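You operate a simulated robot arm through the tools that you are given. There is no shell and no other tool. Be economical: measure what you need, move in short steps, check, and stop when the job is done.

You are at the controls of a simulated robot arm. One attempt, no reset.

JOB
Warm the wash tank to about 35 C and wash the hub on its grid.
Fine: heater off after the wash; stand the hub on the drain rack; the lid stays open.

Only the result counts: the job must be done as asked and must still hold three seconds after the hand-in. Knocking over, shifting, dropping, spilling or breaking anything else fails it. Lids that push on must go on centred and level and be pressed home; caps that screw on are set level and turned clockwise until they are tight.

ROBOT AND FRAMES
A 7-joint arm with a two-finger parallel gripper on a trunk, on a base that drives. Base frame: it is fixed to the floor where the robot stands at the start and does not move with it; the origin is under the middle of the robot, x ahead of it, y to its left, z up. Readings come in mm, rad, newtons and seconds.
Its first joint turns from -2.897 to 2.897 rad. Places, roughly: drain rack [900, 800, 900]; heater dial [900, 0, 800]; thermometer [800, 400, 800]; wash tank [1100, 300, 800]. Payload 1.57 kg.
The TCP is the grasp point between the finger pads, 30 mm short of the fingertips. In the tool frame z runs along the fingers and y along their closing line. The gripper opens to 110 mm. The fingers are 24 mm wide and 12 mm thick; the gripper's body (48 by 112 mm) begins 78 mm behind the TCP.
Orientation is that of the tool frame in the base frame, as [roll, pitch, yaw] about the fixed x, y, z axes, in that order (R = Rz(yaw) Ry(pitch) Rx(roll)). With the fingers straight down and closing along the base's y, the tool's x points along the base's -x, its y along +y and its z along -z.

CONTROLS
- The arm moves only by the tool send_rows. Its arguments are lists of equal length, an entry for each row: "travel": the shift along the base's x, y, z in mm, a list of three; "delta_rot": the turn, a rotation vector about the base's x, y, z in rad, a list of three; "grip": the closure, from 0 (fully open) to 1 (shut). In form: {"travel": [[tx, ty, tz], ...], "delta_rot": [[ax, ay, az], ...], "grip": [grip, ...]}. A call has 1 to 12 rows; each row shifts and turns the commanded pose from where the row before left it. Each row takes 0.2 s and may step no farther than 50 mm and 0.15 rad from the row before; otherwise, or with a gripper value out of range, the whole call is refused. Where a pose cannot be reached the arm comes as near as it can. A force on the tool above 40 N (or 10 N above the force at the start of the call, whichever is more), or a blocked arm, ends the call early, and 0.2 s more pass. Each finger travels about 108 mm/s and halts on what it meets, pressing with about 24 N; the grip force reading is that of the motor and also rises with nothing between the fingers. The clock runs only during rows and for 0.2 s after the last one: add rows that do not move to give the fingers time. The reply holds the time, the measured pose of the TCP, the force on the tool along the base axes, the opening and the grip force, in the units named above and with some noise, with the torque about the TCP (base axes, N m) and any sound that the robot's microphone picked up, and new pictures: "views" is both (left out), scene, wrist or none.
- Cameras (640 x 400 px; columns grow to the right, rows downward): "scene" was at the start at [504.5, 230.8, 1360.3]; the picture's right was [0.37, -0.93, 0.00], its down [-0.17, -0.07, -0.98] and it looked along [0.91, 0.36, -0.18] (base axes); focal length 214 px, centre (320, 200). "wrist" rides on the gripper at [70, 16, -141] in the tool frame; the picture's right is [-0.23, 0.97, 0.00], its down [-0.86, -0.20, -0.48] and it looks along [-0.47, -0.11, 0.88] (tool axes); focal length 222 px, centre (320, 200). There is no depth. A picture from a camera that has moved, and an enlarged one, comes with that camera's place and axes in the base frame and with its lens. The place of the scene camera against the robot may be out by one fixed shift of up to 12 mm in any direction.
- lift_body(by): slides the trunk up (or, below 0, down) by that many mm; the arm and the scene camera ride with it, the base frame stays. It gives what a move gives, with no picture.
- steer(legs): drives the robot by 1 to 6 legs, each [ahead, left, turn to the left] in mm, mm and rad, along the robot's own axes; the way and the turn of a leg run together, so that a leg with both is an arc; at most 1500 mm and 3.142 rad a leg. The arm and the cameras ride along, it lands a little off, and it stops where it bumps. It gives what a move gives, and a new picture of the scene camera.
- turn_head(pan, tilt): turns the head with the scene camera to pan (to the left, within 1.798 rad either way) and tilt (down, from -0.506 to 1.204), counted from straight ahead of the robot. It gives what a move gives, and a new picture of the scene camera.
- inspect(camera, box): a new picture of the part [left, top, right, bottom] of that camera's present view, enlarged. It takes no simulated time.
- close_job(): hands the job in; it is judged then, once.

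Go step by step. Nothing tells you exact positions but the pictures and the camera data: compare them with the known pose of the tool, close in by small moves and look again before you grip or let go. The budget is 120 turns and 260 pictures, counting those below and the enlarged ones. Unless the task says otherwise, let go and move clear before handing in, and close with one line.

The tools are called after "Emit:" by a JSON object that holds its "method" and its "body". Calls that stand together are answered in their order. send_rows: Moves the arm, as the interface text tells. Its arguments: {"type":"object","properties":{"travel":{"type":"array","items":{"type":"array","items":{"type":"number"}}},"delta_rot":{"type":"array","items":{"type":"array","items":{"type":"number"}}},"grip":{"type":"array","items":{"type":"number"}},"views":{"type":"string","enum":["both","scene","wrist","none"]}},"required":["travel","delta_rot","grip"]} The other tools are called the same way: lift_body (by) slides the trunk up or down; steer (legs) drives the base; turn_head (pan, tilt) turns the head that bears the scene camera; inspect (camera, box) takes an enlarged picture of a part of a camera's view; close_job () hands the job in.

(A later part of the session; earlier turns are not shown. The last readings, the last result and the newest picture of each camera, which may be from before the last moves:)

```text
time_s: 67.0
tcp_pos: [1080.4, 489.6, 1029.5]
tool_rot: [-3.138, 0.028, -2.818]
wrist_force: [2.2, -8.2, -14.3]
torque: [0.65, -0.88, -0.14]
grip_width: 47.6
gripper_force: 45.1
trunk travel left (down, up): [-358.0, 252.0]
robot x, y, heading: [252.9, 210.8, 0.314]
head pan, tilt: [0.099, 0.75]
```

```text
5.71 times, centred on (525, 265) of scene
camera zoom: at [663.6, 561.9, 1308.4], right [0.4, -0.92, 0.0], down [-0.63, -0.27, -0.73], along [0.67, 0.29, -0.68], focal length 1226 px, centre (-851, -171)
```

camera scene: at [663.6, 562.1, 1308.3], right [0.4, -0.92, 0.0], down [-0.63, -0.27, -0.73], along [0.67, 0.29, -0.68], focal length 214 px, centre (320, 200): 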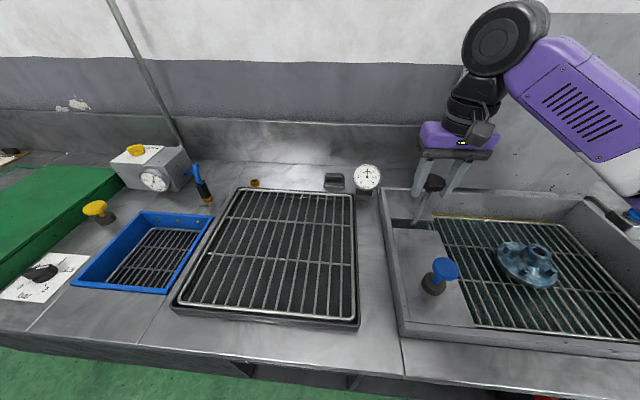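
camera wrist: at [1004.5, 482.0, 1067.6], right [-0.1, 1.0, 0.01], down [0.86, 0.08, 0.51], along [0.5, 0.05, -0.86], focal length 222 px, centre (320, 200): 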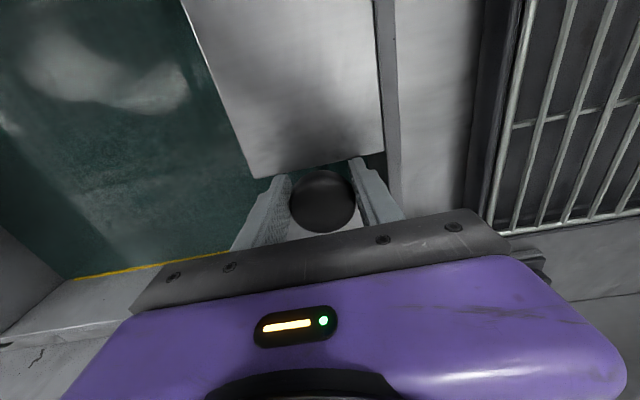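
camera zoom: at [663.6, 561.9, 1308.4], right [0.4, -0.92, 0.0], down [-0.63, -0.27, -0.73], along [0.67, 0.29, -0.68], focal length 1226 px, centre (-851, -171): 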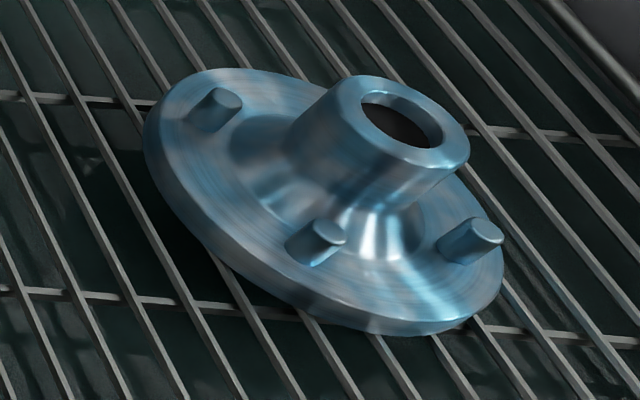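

It is cleaner again, so I'll do a few more strokes.

Emit:
{"method": "send_rows", "body": {"travel": [[0, 0, -14], [0, 0, -17], [0, 0, -17], [0, 0, -17], [0, 0, -17], [0, 0, -17], [0, 0, 14], [0, 0, 17], [0, 0, 17], [0, 0, 17], [0, 0, 17], [0, 0, 17]], "delta_rot": [[0, 0, 0], [0, 0, 0], [0, 0, 0], [0, 0, 0], [0, 0, 0], [0, 0, 0], [0, 0, 0], [0, 0, 0], [0, 0, 0], [0, 0, 0], [0, 0, 0], [0, 0, 0]], "grip": [1, 1, 1, 1, 1, 1, 1, 1, 1, 1, 1, 1], "views": "none"}}

Emit:
{"method": "inspect", "body": {"camera": "scene", "box": [485, 230, 565, 300]}}

Emit:
{"method": "send_rows", "body": {"travel": [[0, 0, -14], [0, 0, -17], [0, 0, -17], [0, 0, -17], [0, 0, -17], [0, 0, -17], [0, 0, 14], [0, 0, 17], [0, 0, 17], [0, 0, 17], [0, 0, 17], [0, 0, 17]], "delta_rot": [[0, 0, 0], [0, 0, 0], [0, 0, 0], [0, 0, 0], [0, 0, 0], [0, 0, 0], [0, 0, 0], [0, 0, 0], [0, 0, 0], [0, 0, 0], [0, 0, 0], [0, 0, 0]], "grip": [1, 1, 1, 1, 1, 1, 1, 1, 1, 1, 1, 1], "views": "none"}}

Emit:
{"method": "inspect", "body": {"camera": "scene", "box": [485, 230, 565, 300]}}

```text
time_s: 69.5
tcp_pos: [1080.8, 489.0, 1028.6]
tool_rot: [-3.138, 0.023, -2.816]
wrist_force: [10.8, 1.2, -13.3]
torque: [0.5, -0.81, -0.06]
grip_width: 48.1
gripper_force: 45.0
trunk travel left (down, up): [-358.0, 252.0]
robot x, y, heading: [251.6, 212.3, 0.311]
head pan, tilt: [0.099, 0.75]
heard: click
```

```text
5.71 times, centred on (525, 265) of scene
camera zoom: at [663.7, 562.3, 1308.2], right [0.4, -0.92, 0.0], down [-0.63, -0.27, -0.73], along [0.67, 0.29, -0.68], focal length 1226 px, centre (-851, -171)
```

zoom: 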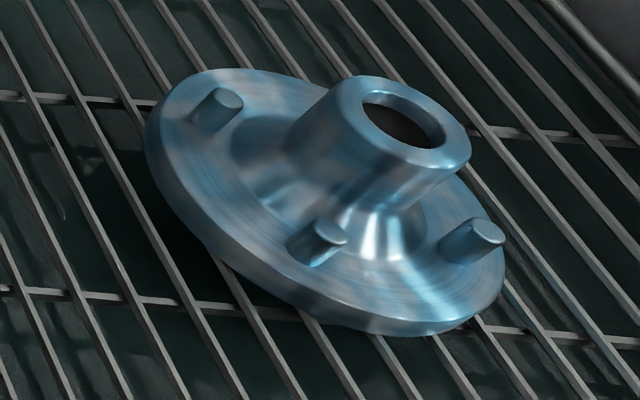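

```text
time_s: 72.2
tcp_pos: [1079.5, 488.7, 1029.0]
tool_rot: [-3.139, 0.026, -2.814]
wrist_force: [-11.0, 7.1, -11.3]
torque: [0.44, -0.82, 0.39]
grip_width: 47.8
gripper_force: 45.1
trunk travel left (down, up): [-358.0, 252.0]
robot x, y, heading: [249.8, 212.0, 0.312]
head pan, tilt: [0.099, 0.75]
heard: click
```

```text
5.71 times, centred on (525, 265) of scene
camera zoom: at [662.9, 562.6, 1308.5], right [0.4, -0.92, 0.0], down [-0.63, -0.27, -0.73], along [0.67, 0.29, -0.68], focal length 1226 px, centre (-851, -171)
```

zoom: 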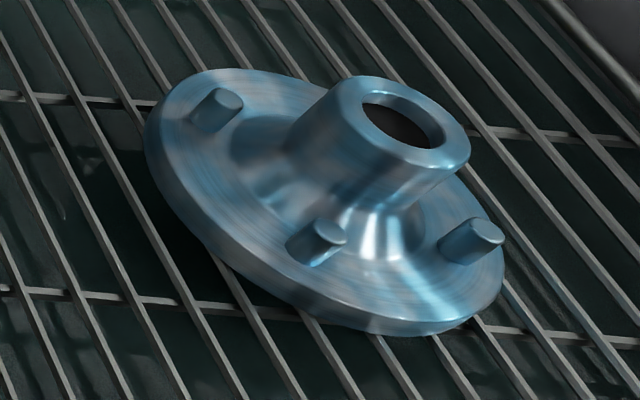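

No further change, so the hub is clean. I'll release the knob, rise, and check the grid stays up.

Emit:
{"method": "send_rows", "body": {"travel": [[0, 0, 0], [0, 0, 0], [0, 0, 0], [0, 0, 30], [0, 0, 40], [0, 0, 40], [0, 0, 40]], "delta_rot": [[0, 0, 0], [0, 0, 0], [0, 0, 0], [0, 0, 0], [0, 0, 0], [0, 0, 0], [0, 0, 0]], "grip": [0.3, 0.3, 0.3, 0.3, 0.3, 0.3, 0.3], "views": "both"}}

Emit:
{"method": "inspect", "body": {"camera": "wrist", "box": [40, 20, 340, 220]}}

Emit:
{"method": "inspect", "body": {"camera": "scene", "box": [480, 230, 580, 300]}}

```text
time_s: 73.8
tcp_pos: [1082.4, 490.3, 1183.2]
tool_rot: [-3.139, 0.027, -2.816]
wrist_force: [0.4, -0.3, -0.9]
torque: [0.01, 0.03, -0.02]
grip_width: 76.9
gripper_force: 0.0
trunk travel left (down, up): [-358.0, 252.0]
robot x, y, heading: [252.3, 210.2, 0.311]
head pan, tilt: [0.099, 0.75]
camera scene: at [663.5, 562.1, 1308.7], right [0.4, -0.92, 0.0], down [-0.63, -0.27, -0.73], along [0.67, 0.29, -0.68], focal length 214 px, centre (320, 200)
camera wrist: at [1005.7, 483.4, 1321.0], right [-0.1, 1.0, 0.0], down [0.86, 0.08, 0.5], along [0.5, 0.05, -0.86], focal length 222 px, centre (320, 200)
```

scene: 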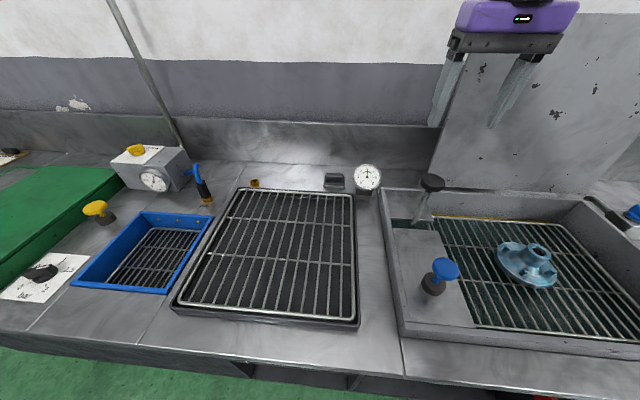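
wrist: 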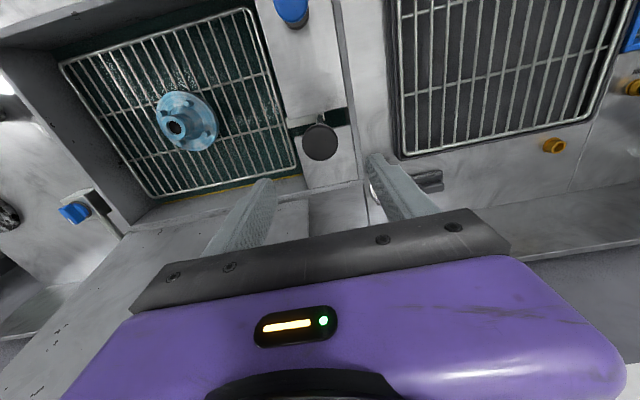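

```text
2.00 times, centred on (190, 120) of wrist
camera zoom: at [1005.7, 483.4, 1321.0], right [-0.1, 1.0, 0.0], down [0.86, 0.08, 0.5], along [0.5, 0.05, -0.86], focal length 444 px, centre (580, 360)
```

zoom: 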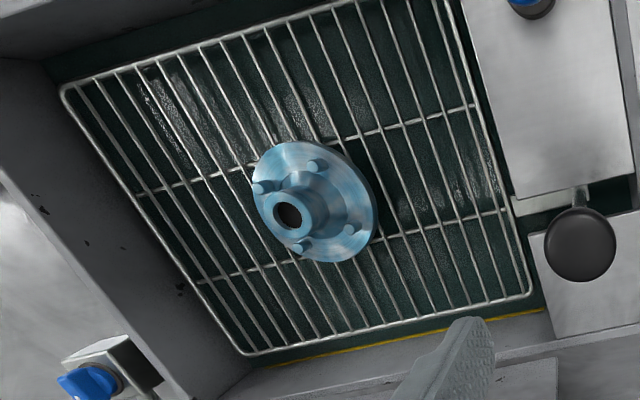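

```text
5.71 times, centred on (530, 265) of scene
camera zoom: at [663.5, 562.1, 1308.7], right [0.4, -0.92, 0.0], down [-0.63, -0.27, -0.73], along [0.67, 0.29, -0.68], focal length 1226 px, centre (-880, -171)
```

zoom: 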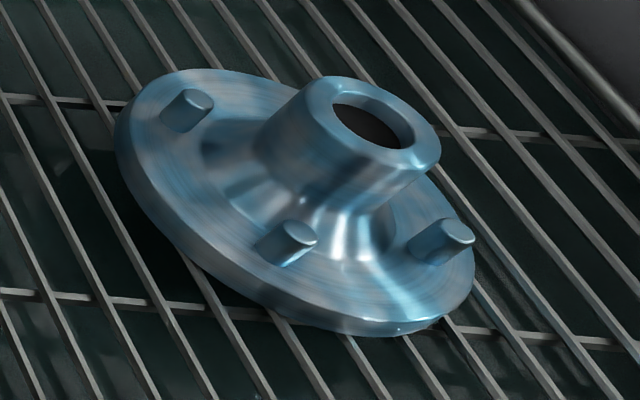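

The grid stays up and the hub is clean. I'll move above the hub boss, near [1128, 208], at a safe height and look.

Emit:
{"method": "send_rows", "body": {"travel": [[7.5, -47, 0], [7.5, -47, 0], [7.5, -47, 0], [7.5, -47, 0], [7.5, -47, 0], [7.5, -47, 0], [0, 0, -40], [0, 0, -40], [0, 0, -40], [0, 0, -30]], "delta_rot": [[0, 0, 0], [0, 0, 0], [0, 0, 0], [0, 0, 0], [0, 0, 0], [0, 0, 0], [0, 0, 0], [0, 0, 0], [0, 0, 0], [0, 0, 0]], "grip": [0.3, 0.3, 0.3, 0.3, 0.3, 0.3, 0.3, 0.3, 0.3, 0.3], "views": "both"}}

Emit:
{"method": "inspect", "body": {"camera": "wrist", "box": [220, 60, 420, 220]}}

```text
time_s: 76.0
tcp_pos: [1124.4, 209.9, 1031.7]
tool_rot: [-3.138, 0.03, -2.815]
wrist_force: [0.1, -1.3, 0.2]
torque: [-0.01, -0.02, 0.0]
grip_width: 77.0
gripper_force: 0.1
trunk travel left (down, up): [-358.0, 252.0]
robot x, y, heading: [251.1, 214.7, 0.314]
head pan, tilt: [0.099, 0.75]
camera scene: at [663.0, 562.0, 1309.1], right [0.4, -0.92, 0.0], down [-0.63, -0.27, -0.73], along [0.67, 0.29, -0.68], focal length 214 px, centre (320, 200)
camera wrist: at [1048.7, 202.4, 1170.3], right [-0.1, 1.0, 0.0], down [0.86, 0.08, 0.5], along [0.5, 0.05, -0.86], focal length 222 px, centre (320, 200)
```

scene: 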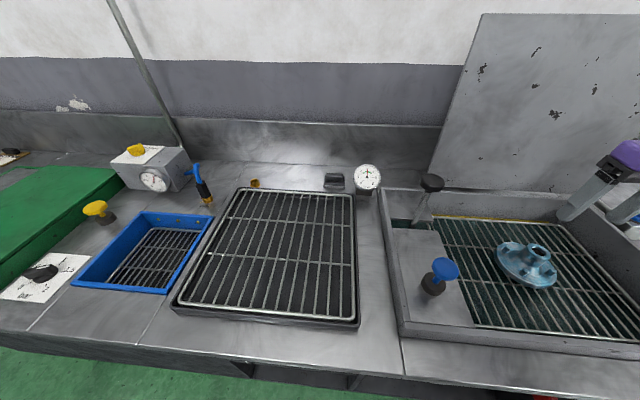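
wrist: 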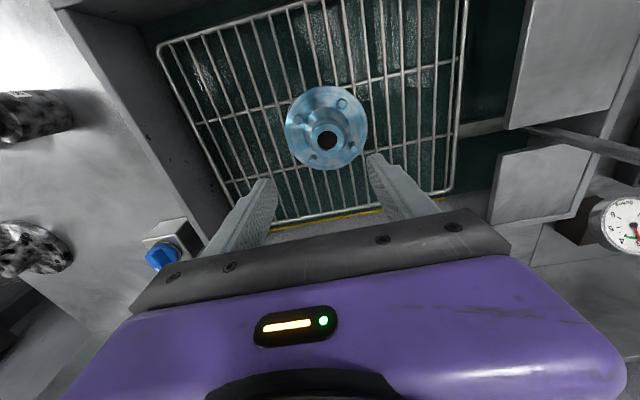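

```text
2.50 times, centred on (320, 140) of wrist
camera zoom: at [1048.7, 202.4, 1170.3], right [-0.1, 1.0, 0.0], down [0.86, 0.08, 0.5], along [0.5, 0.05, -0.86], focal length 555 px, centre (320, 350)
```

zoom: 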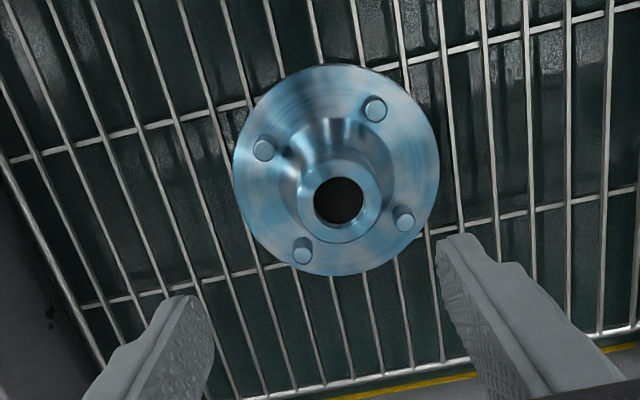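

The boss top is at [1123.5, 219.3, 892] from two wrist views. I'll level the tool, centre over it, and descend partway.

Emit:
{"method": "send_rows", "body": {"travel": [[-1, 9.5, -10], [0, 0, -40], [0, 0, -40]], "delta_rot": [[-0.009, 0.0285, 0], [0, 0, 0], [0, 0, 0]], "grip": [0.4, 0.4, 0.4], "views": "both"}}

Emit:
{"method": "inspect", "body": {"camera": "wrist", "box": [220, 60, 420, 220]}}

Emit:
{"method": "inspect", "body": {"camera": "scene", "box": [470, 180, 640, 310]}}

```text
time_s: 76.8
tcp_pos: [1124.1, 218.3, 941.0]
tool_rot: [-3.14, 0.0, -2.818]
wrist_force: [-0.1, -0.6, 0.2]
torque: [0.0, -0.01, 0.0]
grip_width: 65.9
gripper_force: 0.0
trunk travel left (down, up): [-358.0, 252.0]
robot x, y, heading: [251.9, 211.5, 0.314]
head pan, tilt: [0.099, 0.75]
camera scene: at [663.0, 562.0, 1309.1], right [0.4, -0.92, 0.0], down [-0.63, -0.27, -0.73], along [0.67, 0.29, -0.68], focal length 214 px, centre (320, 200)
camera wrist: at [1052.3, 212.3, 1082.7], right [-0.1, 1.0, 0.0], down [0.87, 0.09, 0.48], along [0.48, 0.04, -0.88], focal length 222 px, centre (320, 200)
```

scene: 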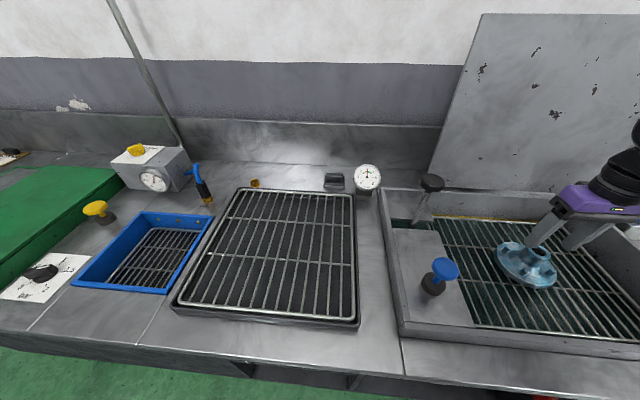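
wrist: 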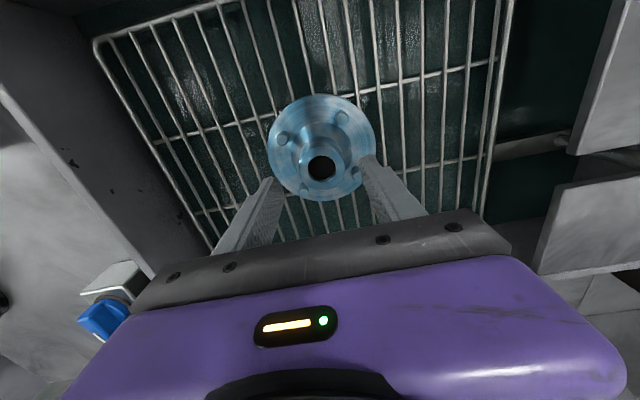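

```text
2.50 times, centred on (320, 140) of wrist
camera zoom: at [1052.3, 212.3, 1082.7], right [-0.1, 1.0, 0.0], down [0.87, 0.09, 0.48], along [0.48, 0.04, -0.88], focal length 555 px, centre (320, 350)
```

zoom: 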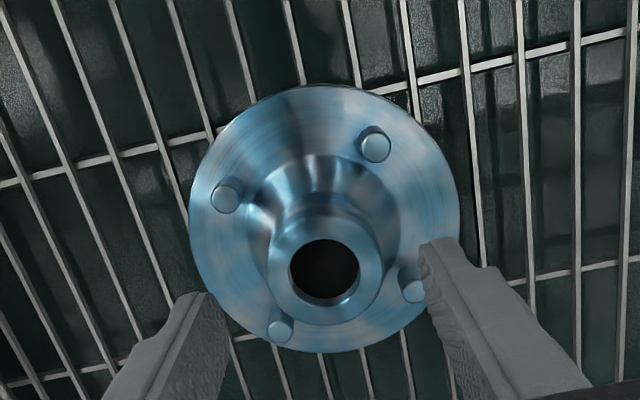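

```text
3.08 times, centred on (555, 245) of scene
camera zoom: at [663.0, 562.0, 1309.1], right [0.4, -0.92, 0.0], down [-0.63, -0.27, -0.73], along [0.67, 0.29, -0.68], focal length 660 px, centre (-403, 62)
```

zoom: 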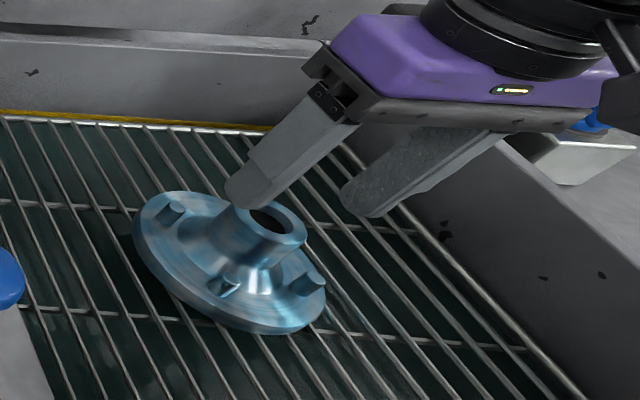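

The alignment is good, so I'll descend and grip the boss.

Emit:
{"method": "send_rows", "body": {"travel": [[0, 1, -25], [0, 0, -22], [0, 0, 0], [0, 0, 0], [0, 0, 0]], "delta_rot": [[0, 0, 0], [0, 0, 0], [0, 0, 0], [0, 0, 0], [0, 0, 0]], "grip": [0.4, 0.4, 0.7, 1, 1], "views": "both"}}

Emit:
{"method": "inspect", "body": {"camera": "scene", "box": [470, 180, 640, 310]}}

Emit:
{"method": "inspect", "body": {"camera": "wrist", "box": [220, 100, 420, 260]}}

```text
time_s: 78.0
tcp_pos: [1125.1, 220.2, 894.7]
tool_rot: [-3.139, -0.003, -2.817]
wrist_force: [1.1, -0.1, 0.2]
torque: [0.22, 0.05, -0.08]
grip_width: 43.1
gripper_force: 23.7
trunk travel left (down, up): [-358.0, 252.0]
robot x, y, heading: [251.9, 215.4, 0.313]
head pan, tilt: [0.099, 0.75]
camera scene: at [663.3, 562.1, 1308.9], right [0.4, -0.92, 0.0], down [-0.63, -0.27, -0.73], along [0.67, 0.29, -0.68], focal length 214 px, centre (320, 200)
camera wrist: at [1053.3, 213.4, 1035.2], right [-0.1, 1.0, 0.0], down [0.87, 0.09, 0.48], along [0.48, 0.04, -0.88], focal length 222 px, centre (320, 200)
```

scene: 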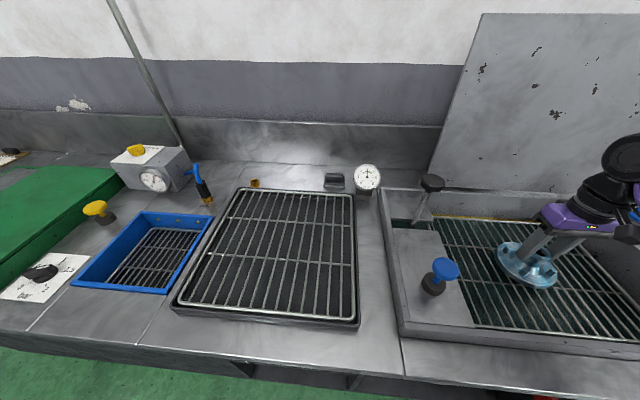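
wrist: 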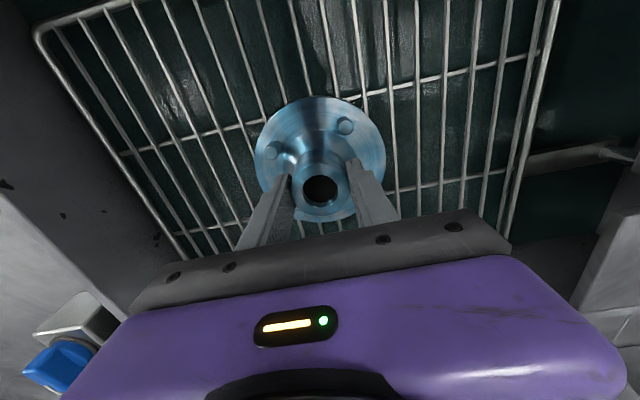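

```text
3.08 times, centred on (555, 245) of scene
camera zoom: at [663.3, 562.1, 1308.9], right [0.4, -0.92, 0.0], down [-0.63, -0.27, -0.73], along [0.67, 0.29, -0.68], focal length 660 px, centre (-403, 62)
```

zoom: 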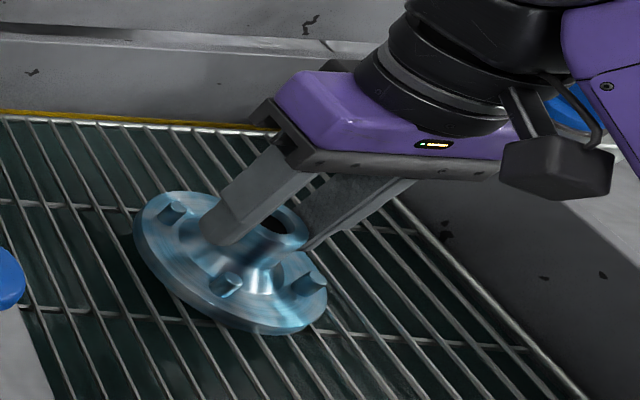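

```text
2.50 times, centred on (320, 180) of wrist
camera zoom: at [1053.3, 213.4, 1035.2], right [-0.1, 1.0, 0.0], down [0.87, 0.09, 0.48], along [0.48, 0.04, -0.88], focal length 555 px, centre (320, 250)
```

zoom: 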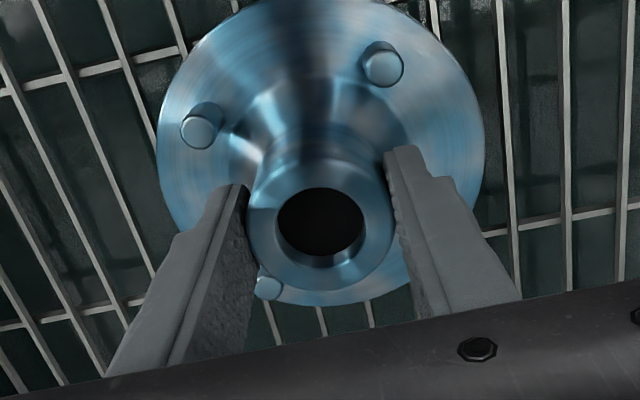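

The boss is held at 43 mm. I'll lift slowly and check the hold.

Emit:
{"method": "send_rows", "body": {"travel": [[0, 0, 0], [0, 0, 10], [0, 0, 20], [0, 0, 30], [0, 0, 40], [0, 0, 40]], "delta_rot": [[0, 0, 0], [0, 0, 0], [0, 0, 0], [0, 0, 0], [0, 0, 0], [0, 0, 0]], "grip": [1, 1, 1, 1, 1, 1], "views": "both"}}

Emit:
{"method": "inspect", "body": {"camera": "scene", "box": [470, 130, 640, 260]}}

```text
time_s: 79.3
tcp_pos: [1125.3, 217.6, 1035.6]
tool_rot: [-3.14, -0.002, -2.815]
wrist_force: [0.6, -0.2, 0.7]
torque: [0.01, 0.02, -0.03]
grip_width: 0.0
gripper_force: 21.6
trunk travel left (down, up): [-358.0, 252.0]
robot x, y, heading: [251.8, 210.8, 0.313]
head pan, tilt: [0.099, 0.75]
camera scene: at [663.4, 562.1, 1308.7], right [0.4, -0.92, 0.0], down [-0.63, -0.27, -0.73], along [0.67, 0.29, -0.68], focal length 214 px, centre (320, 200)
camera wrist: at [1053.2, 212.2, 1175.9], right [-0.1, 1.0, 0.0], down [0.87, 0.09, 0.48], along [0.48, 0.04, -0.88], focal length 222 px, centre (320, 200)
```

scene: 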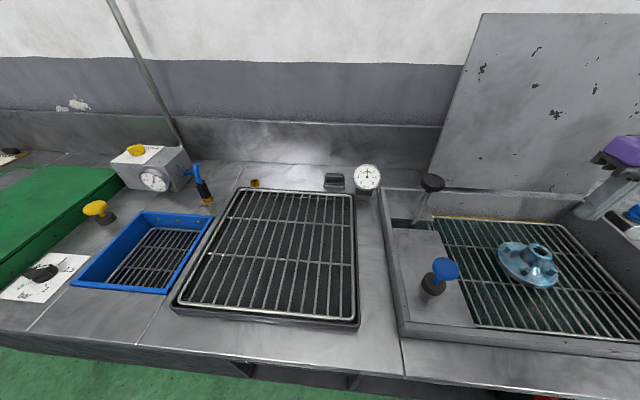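
wrist: 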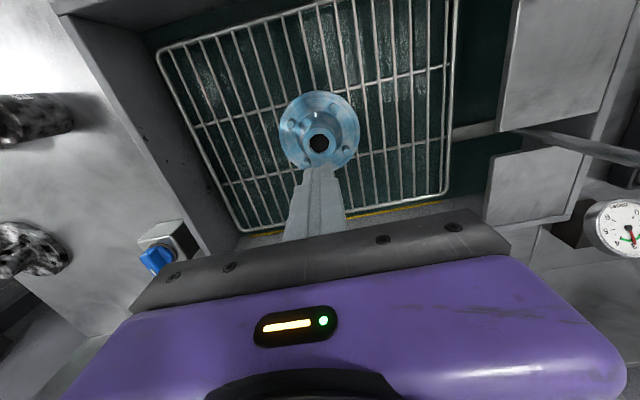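

```text
3.08 times, centred on (555, 195) of scene
camera zoom: at [663.4, 562.1, 1308.7], right [0.4, -0.92, 0.0], down [-0.63, -0.27, -0.73], along [0.67, 0.29, -0.68], focal length 660 px, centre (-403, 215)
```

zoom: 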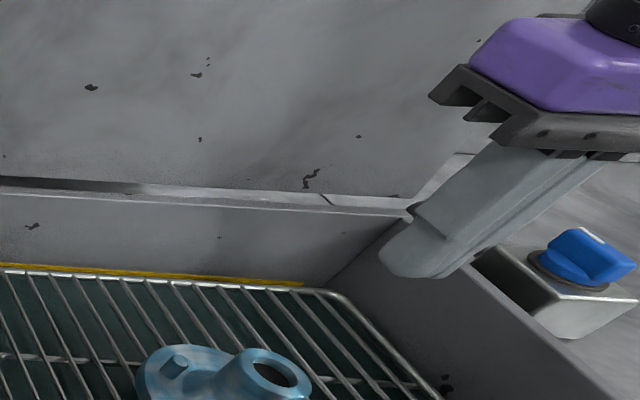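

The hub slipped out; the fingertips probably sat on the flare below the cylindrical part. The hub itself hasn't moved, so I'll re-grip a little higher with more settling time.

Emit:
{"method": "send_rows", "body": {"travel": [[0, 1, 0], [0, 0, 0], [0, 0, -40], [0, 0, -40], [0, 0, -35], [0, 0, -19], [0, 0, 0], [0, 0, 0], [0, 0, 0], [0, 0, 0], [0, 0, 0], [0, 0, 0]], "delta_rot": [[0, 0, 0], [0, 0, 0], [0, 0, 0], [0, 0, 0], [0, 0, 0], [0, 0, 0], [0, 0, 0], [0, 0, 0], [0, 0, 0], [0, 0, 0], [0, 0, 0], [0, 0, 0]], "grip": [0.4, 0.4, 0.4, 0.4, 0.4, 0.4, 0.8, 1, 1, 1, 1, 1], "views": "wrist"}}

Emit:
{"method": "inspect", "body": {"camera": "wrist", "box": [220, 100, 420, 260]}}

Emit:
{"method": "inspect", "body": {"camera": "scene", "box": [490, 200, 590, 300]}}

```text
time_s: 82.0
tcp_pos: [1124.2, 221.1, 900.1]
tool_rot: [-3.14, -0.001, -2.815]
wrist_force: [-0.1, -0.2, -0.4]
torque: [0.0, -0.03, 0.0]
grip_width: 43.2
gripper_force: 24.4
trunk travel left (down, up): [-358.0, 252.0]
robot x, y, heading: [249.9, 211.5, 0.313]
head pan, tilt: [0.099, 0.75]
camera wrist: at [1052.6, 214.2, 1041.7], right [-0.1, 1.0, 0.0], down [0.87, 0.09, 0.48], along [0.48, 0.04, -0.88], focal length 222 px, centre (320, 200)
```

wrist: 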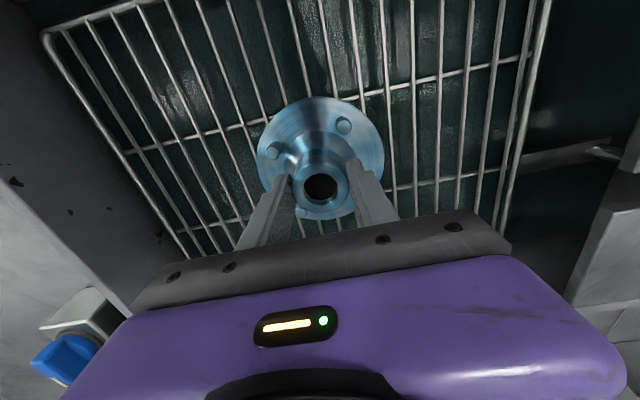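

```text
2.50 times, centred on (320, 180) of wrist
camera zoom: at [1052.6, 214.2, 1041.7], right [-0.1, 1.0, 0.0], down [0.87, 0.09, 0.48], along [0.48, 0.04, -0.88], focal length 555 px, centre (320, 250)
```

zoom: 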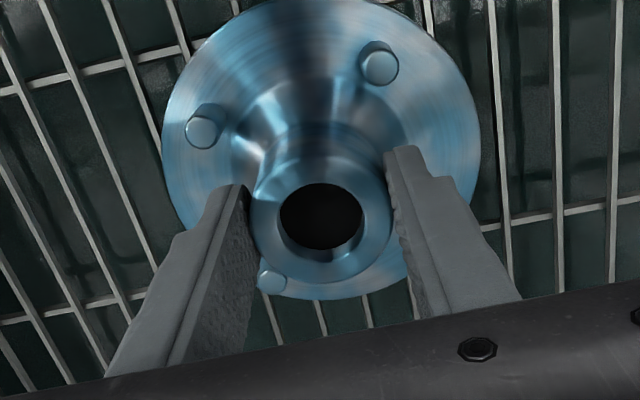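

```text
4.00 times, centred on (540, 250) of scene
camera zoom: at [663.3, 562.1, 1308.8], right [0.4, -0.92, 0.0], down [-0.63, -0.27, -0.73], along [0.67, 0.29, -0.68], focal length 858 px, centre (-560, 0)
```

zoom: 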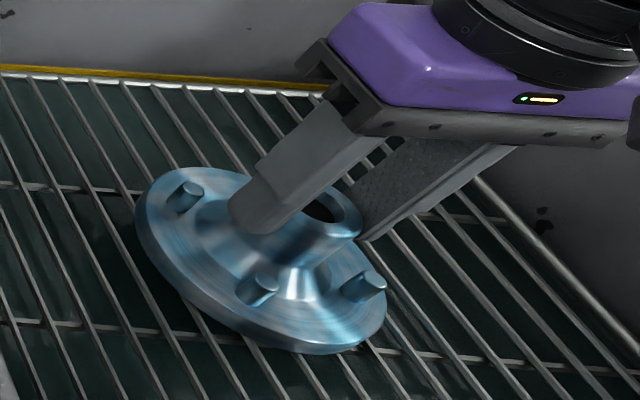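

Same grip width, now on the cylindrical part. I'll lift very slowly this time.

Emit:
{"method": "send_rows", "body": {"travel": [[0, 0, 2], [0, 0, 2], [0, 0, 2], [0, 0, 2], [0, 0, 2]], "delta_rot": [[0, 0, 0], [0, 0, 0], [0, 0, 0], [0, 0, 0], [0, 0, 0]], "grip": [1, 1, 1, 1, 1], "views": "none"}}

Emit:
{"method": "inspect", "body": {"camera": "scene", "box": [490, 200, 590, 300]}}

```text
time_s: 83.2
tcp_pos: [1124.0, 218.0, 909.0]
tool_rot: [-3.14, -0.001, -2.817]
wrist_force: [-0.4, 0.1, -5.2]
torque: [0.03, 0.0, -0.05]
grip_width: 43.0
gripper_force: 23.9
trunk travel left (down, up): [-358.0, 252.0]
robot x, y, heading: [252.3, 213.8, 0.312]
head pan, tilt: [0.099, 0.75]
```

```text
4.00 times, centred on (540, 250) of scene
camera zoom: at [663.3, 562.1, 1308.8], right [0.4, -0.92, 0.0], down [-0.63, -0.27, -0.73], along [0.67, 0.29, -0.68], focal length 858 px, centre (-560, 0)
```

zoom: 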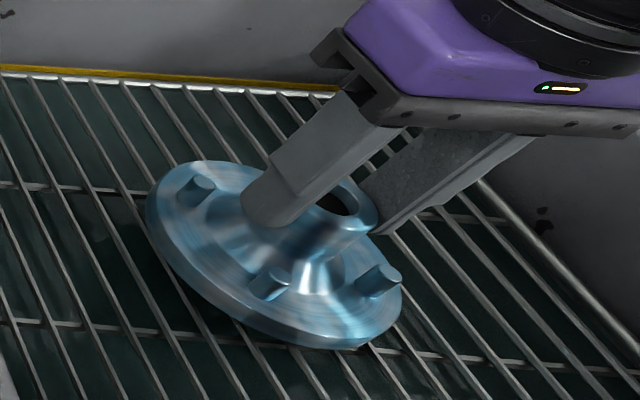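

The hub is lifted, weighing about 0.5 kg. I'll keep raising it gently with ramped steps.

Emit:
{"method": "send_rows", "body": {"travel": [[0, 0, 3], [0, 0, 5], [0, 0, 7], [0, 0, 9], [0, 0, 10], [0, 0, 10], [0, 0, 10], [0, 0, 10], [0, 0, 9], [0, 0, 7], [0, 0, 5], [0, 0, 3]], "delta_rot": [[0, 0, 0], [0, 0, 0], [0, 0, 0], [0, 0, 0], [0, 0, 0], [0, 0, 0], [0, 0, 0], [0, 0, 0], [0, 0, 0], [0, 0, 0], [0, 0, 0], [0, 0, 0]], "grip": [1, 1, 1, 1, 1, 1, 1, 1, 1, 1, 1, 1], "views": "wrist"}}

Emit:
{"method": "inspect", "body": {"camera": "scene", "box": [480, 150, 640, 300]}}

```text
time_s: 85.8
tcp_pos: [1125.4, 219.3, 997.7]
tool_rot: [-3.14, -0.004, -2.817]
wrist_force: [0.4, 0.2, -4.3]
torque: [0.0, 0.01, 0.02]
grip_width: 42.9
gripper_force: 24.3
trunk travel left (down, up): [-358.0, 252.0]
robot x, y, heading: [250.3, 215.0, 0.318]
head pan, tilt: [0.099, 0.75]
camera wrist: at [1053.2, 213.0, 1138.7], right [-0.1, 1.0, 0.0], down [0.87, 0.09, 0.48], along [0.48, 0.04, -0.88], focal length 222 px, centre (320, 200)
```

wrist: 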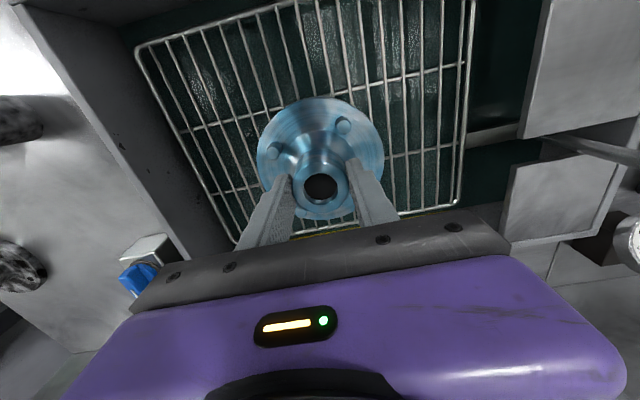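

```text
2.67 times, centred on (560, 225) of scene
camera zoom: at [663.3, 562.1, 1308.8], right [0.4, -0.92, 0.0], down [-0.63, -0.27, -0.73], along [0.67, 0.29, -0.68], focal length 572 px, centre (-320, 133)
```

zoom: 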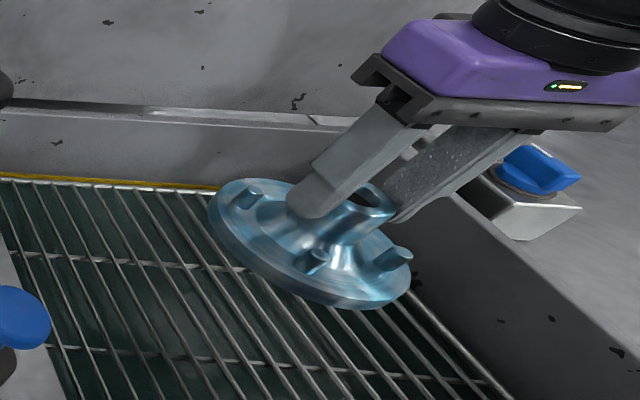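

The hold is stable with no slip. I'll raise it to about z 1170.

Emit:
{"method": "send_rows", "body": {"travel": [[0, 0, 4], [0, 0, 8], [0, 0, 13], [0, 0, 18], [0, 0, 20], [0, 0, 20], [0, 0, 20], [0, 0, 20], [0, 0, 18], [0, 0, 14], [0, 0, 10], [0, 0, 5]], "delta_rot": [[0, 0, 0], [0, 0, 0], [0, 0, 0], [0, 0, 0], [0, 0, 0], [0, 0, 0], [0, 0, 0], [0, 0, 0], [0, 0, 0], [0, 0, 0], [0, 0, 0], [0, 0, 0]], "grip": [1, 1, 1, 1, 1, 1, 1, 1, 1, 1, 1, 1], "views": "scene"}}

Emit:
{"method": "inspect", "body": {"camera": "scene", "box": [160, 170, 400, 340]}}

```text
time_s: 88.3
tcp_pos: [1125.1, 219.2, 1168.7]
tool_rot: [-3.14, -0.002, -2.813]
wrist_force: [0.5, 0.5, -5.2]
torque: [0.04, 0.02, -0.01]
grip_width: 43.5
gripper_force: 23.8
trunk travel left (down, up): [-358.0, 252.0]
robot x, y, heading: [247.9, 219.3, 0.313]
head pan, tilt: [0.099, 0.75]
camera scene: at [663.4, 562.1, 1308.8], right [0.4, -0.92, 0.0], down [-0.63, -0.27, -0.73], along [0.67, 0.29, -0.68], focal length 214 px, centre (320, 200)
```

scene: 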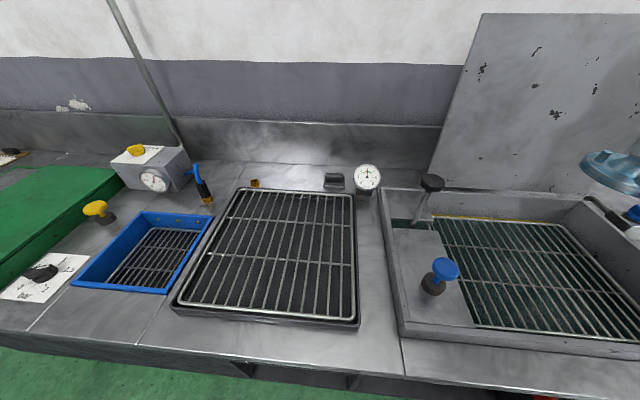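

```text
2.35 times, centred on (280, 255) of scene
camera zoom: at [663.4, 562.1, 1308.8], right [0.4, -0.92, 0.0], down [-0.63, -0.27, -0.73], along [0.67, 0.29, -0.68], focal length 505 px, centre (414, 71)
```

zoom: 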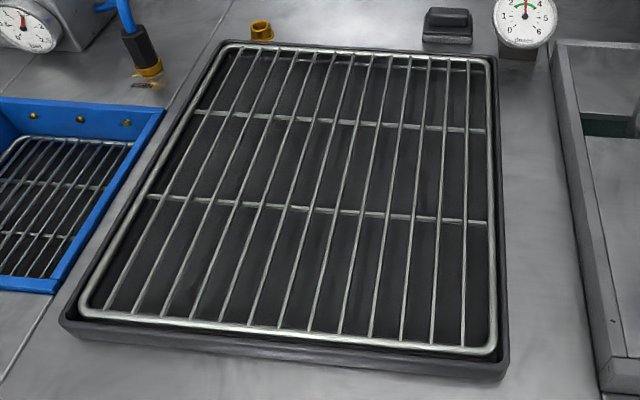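

The hub is held well above everything, and the rack centre is at about [893, 781], roughly 606 mm to the robot's left. Driving left keeps the arm clear of the head, so I'll do that.

Emit:
{"method": "steer", "body": {"legs": [[0, 300, 0]]}}

```text
time_s: 90.4
tcp_pos: [1033.3, 503.1, 1168.6]
tool_rot: [-3.139, -0.002, -2.814]
wrist_force: [-0.5, -0.4, -4.7]
torque: [-0.02, 0.0, 0.0]
grip_width: 43.2
gripper_force: 24.2
trunk travel left (down, up): [-358.0, 252.0]
robot x, y, heading: [161.2, 494.5, 0.313]
head pan, tilt: [0.099, 0.75]
camera scene: at [570.8, 847.1, 1308.9], right [0.4, -0.92, 0.0], down [-0.62, -0.27, -0.73], along [0.67, 0.29, -0.68], focal length 214 px, centre (320, 200)
```

scene: 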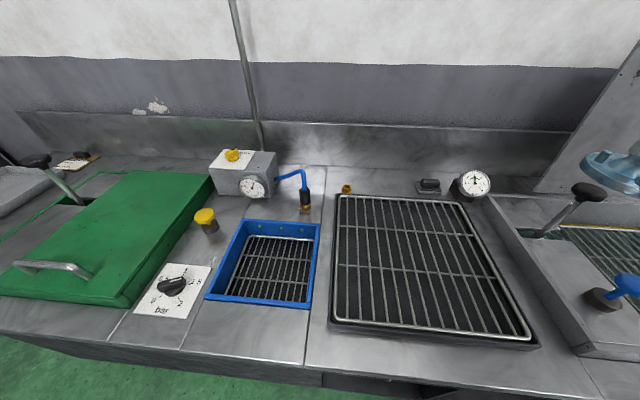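

The hold is steady. I'll continue left another 300 mm.

Emit:
{"method": "steer", "body": {"legs": [[0, 300, 0]]}}

Emit:
{"method": "inspect", "body": {"camera": "wrist", "box": [0, 0, 640, 400]}}

```text
time_s: 92.4
tcp_pos: [941.8, 787.1, 1167.6]
tool_rot: [-3.14, -0.002, -2.818]
wrist_force: [0.4, 0.0, -5.8]
torque: [0.01, 0.02, -0.03]
grip_width: 43.0
gripper_force: 23.7
trunk travel left (down, up): [-358.0, 252.0]
robot x, y, heading: [68.2, 774.9, 0.308]
head pan, tilt: [0.099, 0.75]
camera scene: at [480.2, 1130.7, 1308.9], right [0.4, -0.92, 0.0], down [-0.63, -0.27, -0.73], along [0.67, 0.29, -0.68], focal length 214 px, centre (320, 200)
```

scene: 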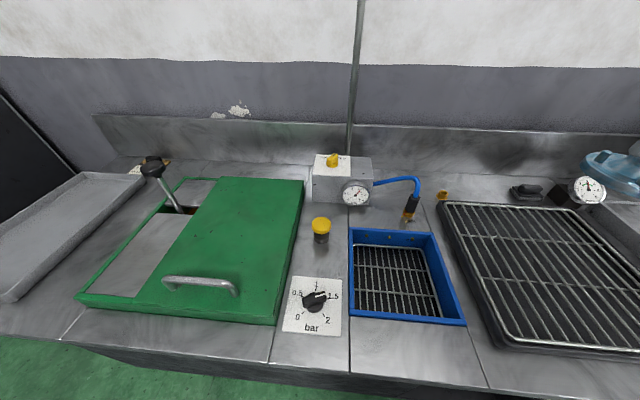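

```text
1.00 times, centred on (320, 200) of wrist (not enlarged: the box is as wide or as high as the picture)
camera zoom: at [869.2, 780.6, 1309.0], right [-0.09, 1.0, 0.0], down [0.87, 0.08, 0.48], along [0.48, 0.04, -0.88], focal length 222 px, centre (320, 200)
```

zoom: 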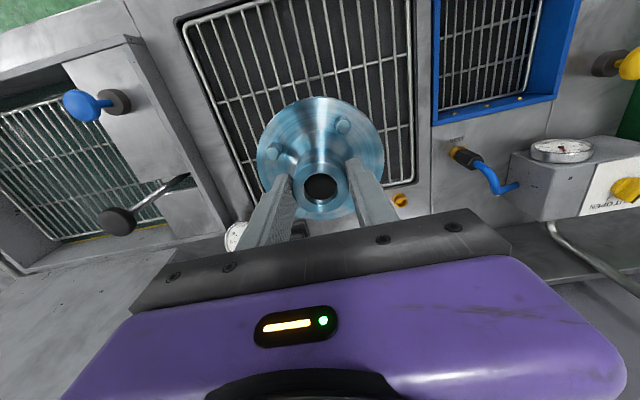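

The hub is over the rack. I'll turn the head towards it and move to the rack centre near [896, 768].

Emit:
{"method": "send_rows", "body": {"travel": [[-6, -2.5, -4], [-10, -4, -8], [-12, -5, -14], [-10, -4, -18], [-6, -2.5, -18], [-2, -1, -18], [0, 0, -18], [0, 0, -18], [0, 0, -16], [0, 0, -12], [0, 0, -8], [0, 0, -4]], "delta_rot": [[0, 0, 0], [0, 0, 0], [0, 0, 0], [0, 0, 0], [0, 0, 0], [0, 0, 0], [0, 0, 0], [0, 0, 0], [0, 0, 0], [0, 0, 0], [0, 0, 0], [0, 0, 0]], "grip": [1, 1, 1, 1, 1, 1, 1, 1, 1, 1, 1, 1], "views": "wrist"}}

Emit:
{"method": "turn_head", "body": {"pan": -0.6, "tilt": 0.75}}

```text
time_s: 95.0
tcp_pos: [895.3, 767.8, 1011.5]
tool_rot: [-3.138, -0.001, -2.818]
wrist_force: [0.4, 0.4, -4.3]
torque: [0.05, 0.02, -0.02]
grip_width: 43.1
gripper_force: 24.0
trunk travel left (down, up): [-358.0, 252.0]
robot x, y, heading: [66.8, 780.2, 0.31]
head pan, tilt: [0.099, 0.75]
camera wrist: at [823.0, 761.6, 1152.1], right [-0.09, 1.0, 0.0], down [0.87, 0.08, 0.48], along [0.48, 0.04, -0.88], focal length 222 px, centre (320, 200)
```

wrist: 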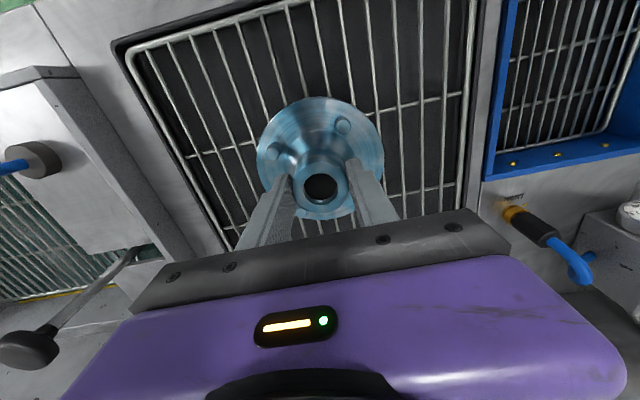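

```text
time_s: 96.1
tcp_pos: [895.7, 767.0, 1011.8]
tool_rot: [-3.141, -0.002, -2.817]
wrist_force: [-0.5, -0.2, -5.0]
torque: [-0.02, 0.03, -0.02]
grip_width: 43.1
gripper_force: 23.7
trunk travel left (down, up): [-358.0, 252.0]
robot x, y, heading: [67.8, 784.4, 0.314]
head pan, tilt: [-0.6, 0.75]
camera scene: at [483.6, 1074.0, 1308.9], right [-0.29, -0.96, 0.0], down [-0.65, 0.19, -0.73], along [0.7, -0.21, -0.68], focal length 214 px, centre (320, 200)
```

scene: 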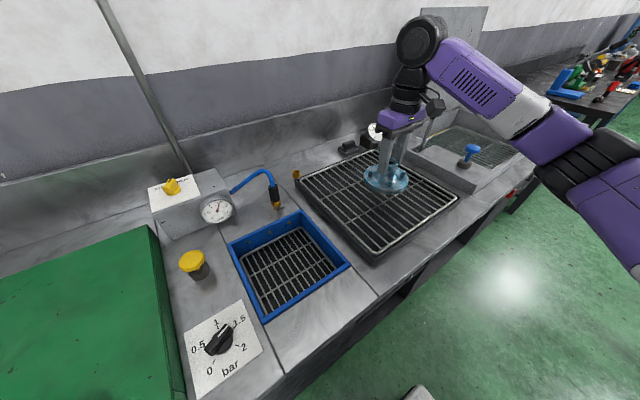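

The hub hovers over the rack centre. I'll lower it slowly until it touches.

Emit:
{"method": "send_rows", "body": {"travel": [[0, 0, -4], [0, 0, -6], [0, 0, -6], [0, 0, -6], [0, 0, -5], [0, 0, -4], [0, 0, -3]], "delta_rot": [[0, 0, 0], [0, 0, 0], [0, 0, 0], [0, 0, 0], [0, 0, 0], [0, 0, 0], [0, 0, 0]], "grip": [1, 1, 1, 1, 1, 1, 1], "views": "none"}}

Emit:
{"method": "inspect", "body": {"camera": "scene", "box": [290, 110, 470, 270]}}

```text
time_s: 97.7
tcp_pos: [895.5, 766.8, 977.2]
tool_rot: [-3.14, -0.001, -2.819]
wrist_force: [-0.2, -0.3, -6.0]
torque: [0.0, 0.02, 0.0]
grip_width: 43.4
gripper_force: 24.0
trunk travel left (down, up): [-358.0, 252.0]
robot x, y, heading: [67.4, 780.6, 0.306]
head pan, tilt: [-0.6, 0.75]
```

```text
2.50 times, centred on (380, 190) of scene
camera zoom: at [483.6, 1074.0, 1308.9], right [-0.29, -0.96, 0.0], down [-0.65, 0.2, -0.73], along [0.7, -0.21, -0.68], focal length 536 px, centre (170, 225)
```

zoom: 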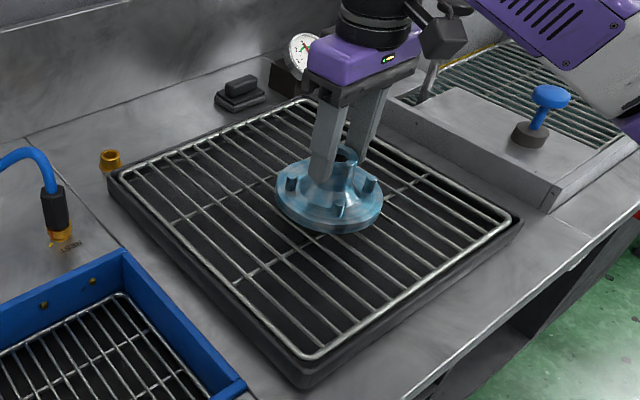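

Well placed. I'll continue down in small steps until contact.

Emit:
{"method": "send_rows", "body": {"travel": [[0, 0, -3], [0, 0, -3], [0, 0, -3], [0, 0, -3], [0, 0, -3], [0, 0, -3], [0, 0, -3], [0, 0, -3]], "delta_rot": [[0, 0, 0], [0, 0, 0], [0, 0, 0], [0, 0, 0], [0, 0, 0], [0, 0, 0], [0, 0, 0], [0, 0, 0]], "grip": [1, 1, 1, 1, 1, 1, 1, 1], "views": "none"}}

Emit:
{"method": "inspect", "body": {"camera": "scene", "box": [330, 130, 450, 230]}}

```text
time_s: 99.5
tcp_pos: [895.3, 766.9, 956.1]
tool_rot: [-3.137, 0.001, -2.818]
wrist_force: [1.4, -0.7, 16.5]
torque: [0.04, 0.08, -0.2]
grip_width: 42.9
gripper_force: 24.0
trunk travel left (down, up): [-358.0, 252.0]
robot x, y, heading: [66.8, 778.6, 0.311]
head pan, tilt: [-0.6, 0.75]
```

```text
4.00 times, centred on (390, 180) of scene
camera zoom: at [483.1, 1073.9, 1309.1], right [-0.29, -0.96, 0.0], down [-0.65, 0.2, -0.73], along [0.7, -0.21, -0.68], focal length 858 px, centre (40, 280)
```

zoom: 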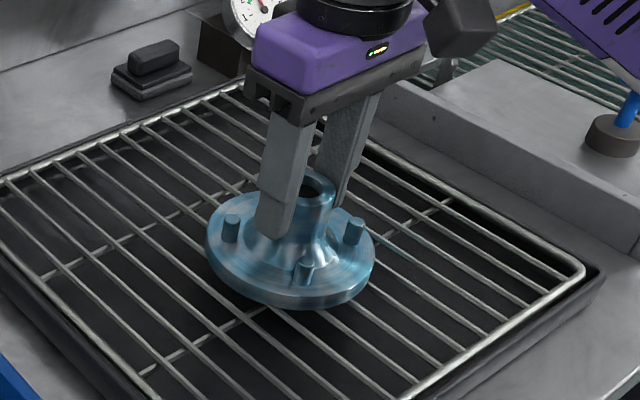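

The hub is on the rack. I'll unload slightly, open and rise.

Emit:
{"method": "send_rows", "body": {"travel": [[0, 0, 1.5], [0, 0, 0], [0, 0, 0], [0, 0, 0], [0, 0, 10], [0, 0, 30], [0, 0, 40], [0, 0, 40], [0, 0, 40]], "delta_rot": [[0, 0, 0], [0, 0, 0], [0, 0, 0], [0, 0, 0], [0, 0, 0], [0, 0, 0], [0, 0, 0], [0, 0, 0], [0, 0, 0]], "grip": [1, 0.55, 0.4, 0.4, 0.4, 0.4, 0.4, 0.4, 0.4], "views": "both"}}

Emit:
{"method": "inspect", "body": {"camera": "scene", "box": [330, 130, 450, 230]}}

```text
time_s: 101.5
tcp_pos: [893.1, 765.4, 1116.5]
tool_rot: [-3.139, -0.002, -2.817]
wrist_force: [0.3, 0.1, -0.9]
torque: [-0.01, 0.03, -0.01]
grip_width: 65.9
gripper_force: 0.1
trunk travel left (down, up): [-358.0, 252.0]
robot x, y, heading: [66.6, 779.1, 0.311]
head pan, tilt: [-0.6, 0.75]
camera scene: at [483.7, 1073.9, 1308.7], right [-0.29, -0.96, 0.0], down [-0.65, 0.2, -0.73], along [0.7, -0.21, -0.68], focal length 214 px, centre (320, 200)
camera wrist: at [821.0, 760.8, 1256.8], right [-0.09, 1.0, 0.0], down [0.87, 0.08, 0.48], along [0.48, 0.04, -0.88], focal length 222 px, centre (320, 200)
```

scene: 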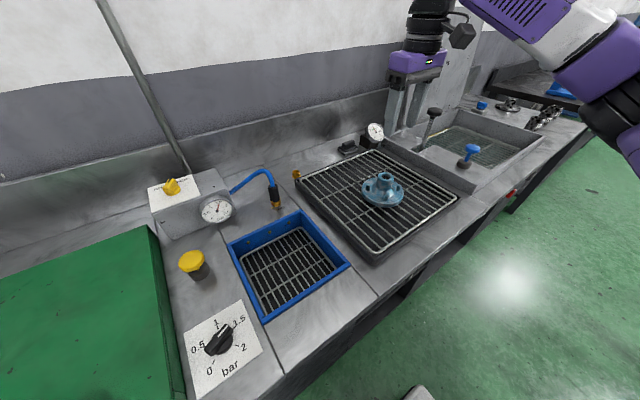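
wrist: 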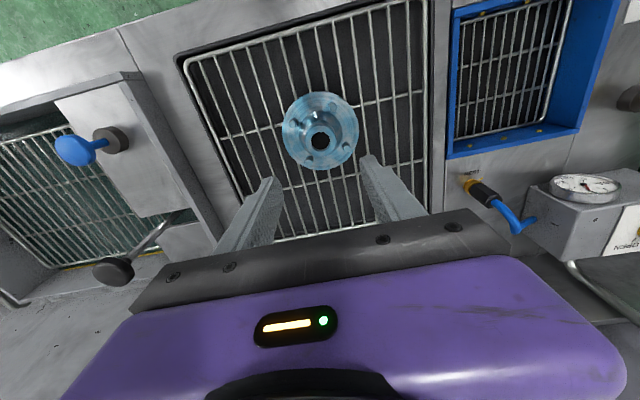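

```text
4.00 times, centred on (390, 180) of scene
camera zoom: at [483.7, 1073.9, 1308.7], right [-0.29, -0.96, 0.0], down [-0.65, 0.2, -0.73], along [0.7, -0.21, -0.68], focal length 858 px, centre (40, 280)
```

zoom: 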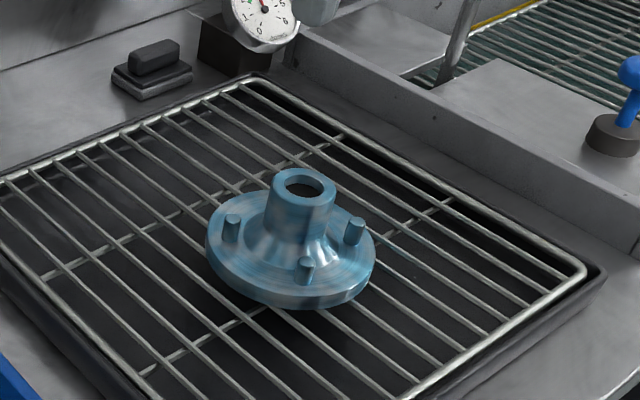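

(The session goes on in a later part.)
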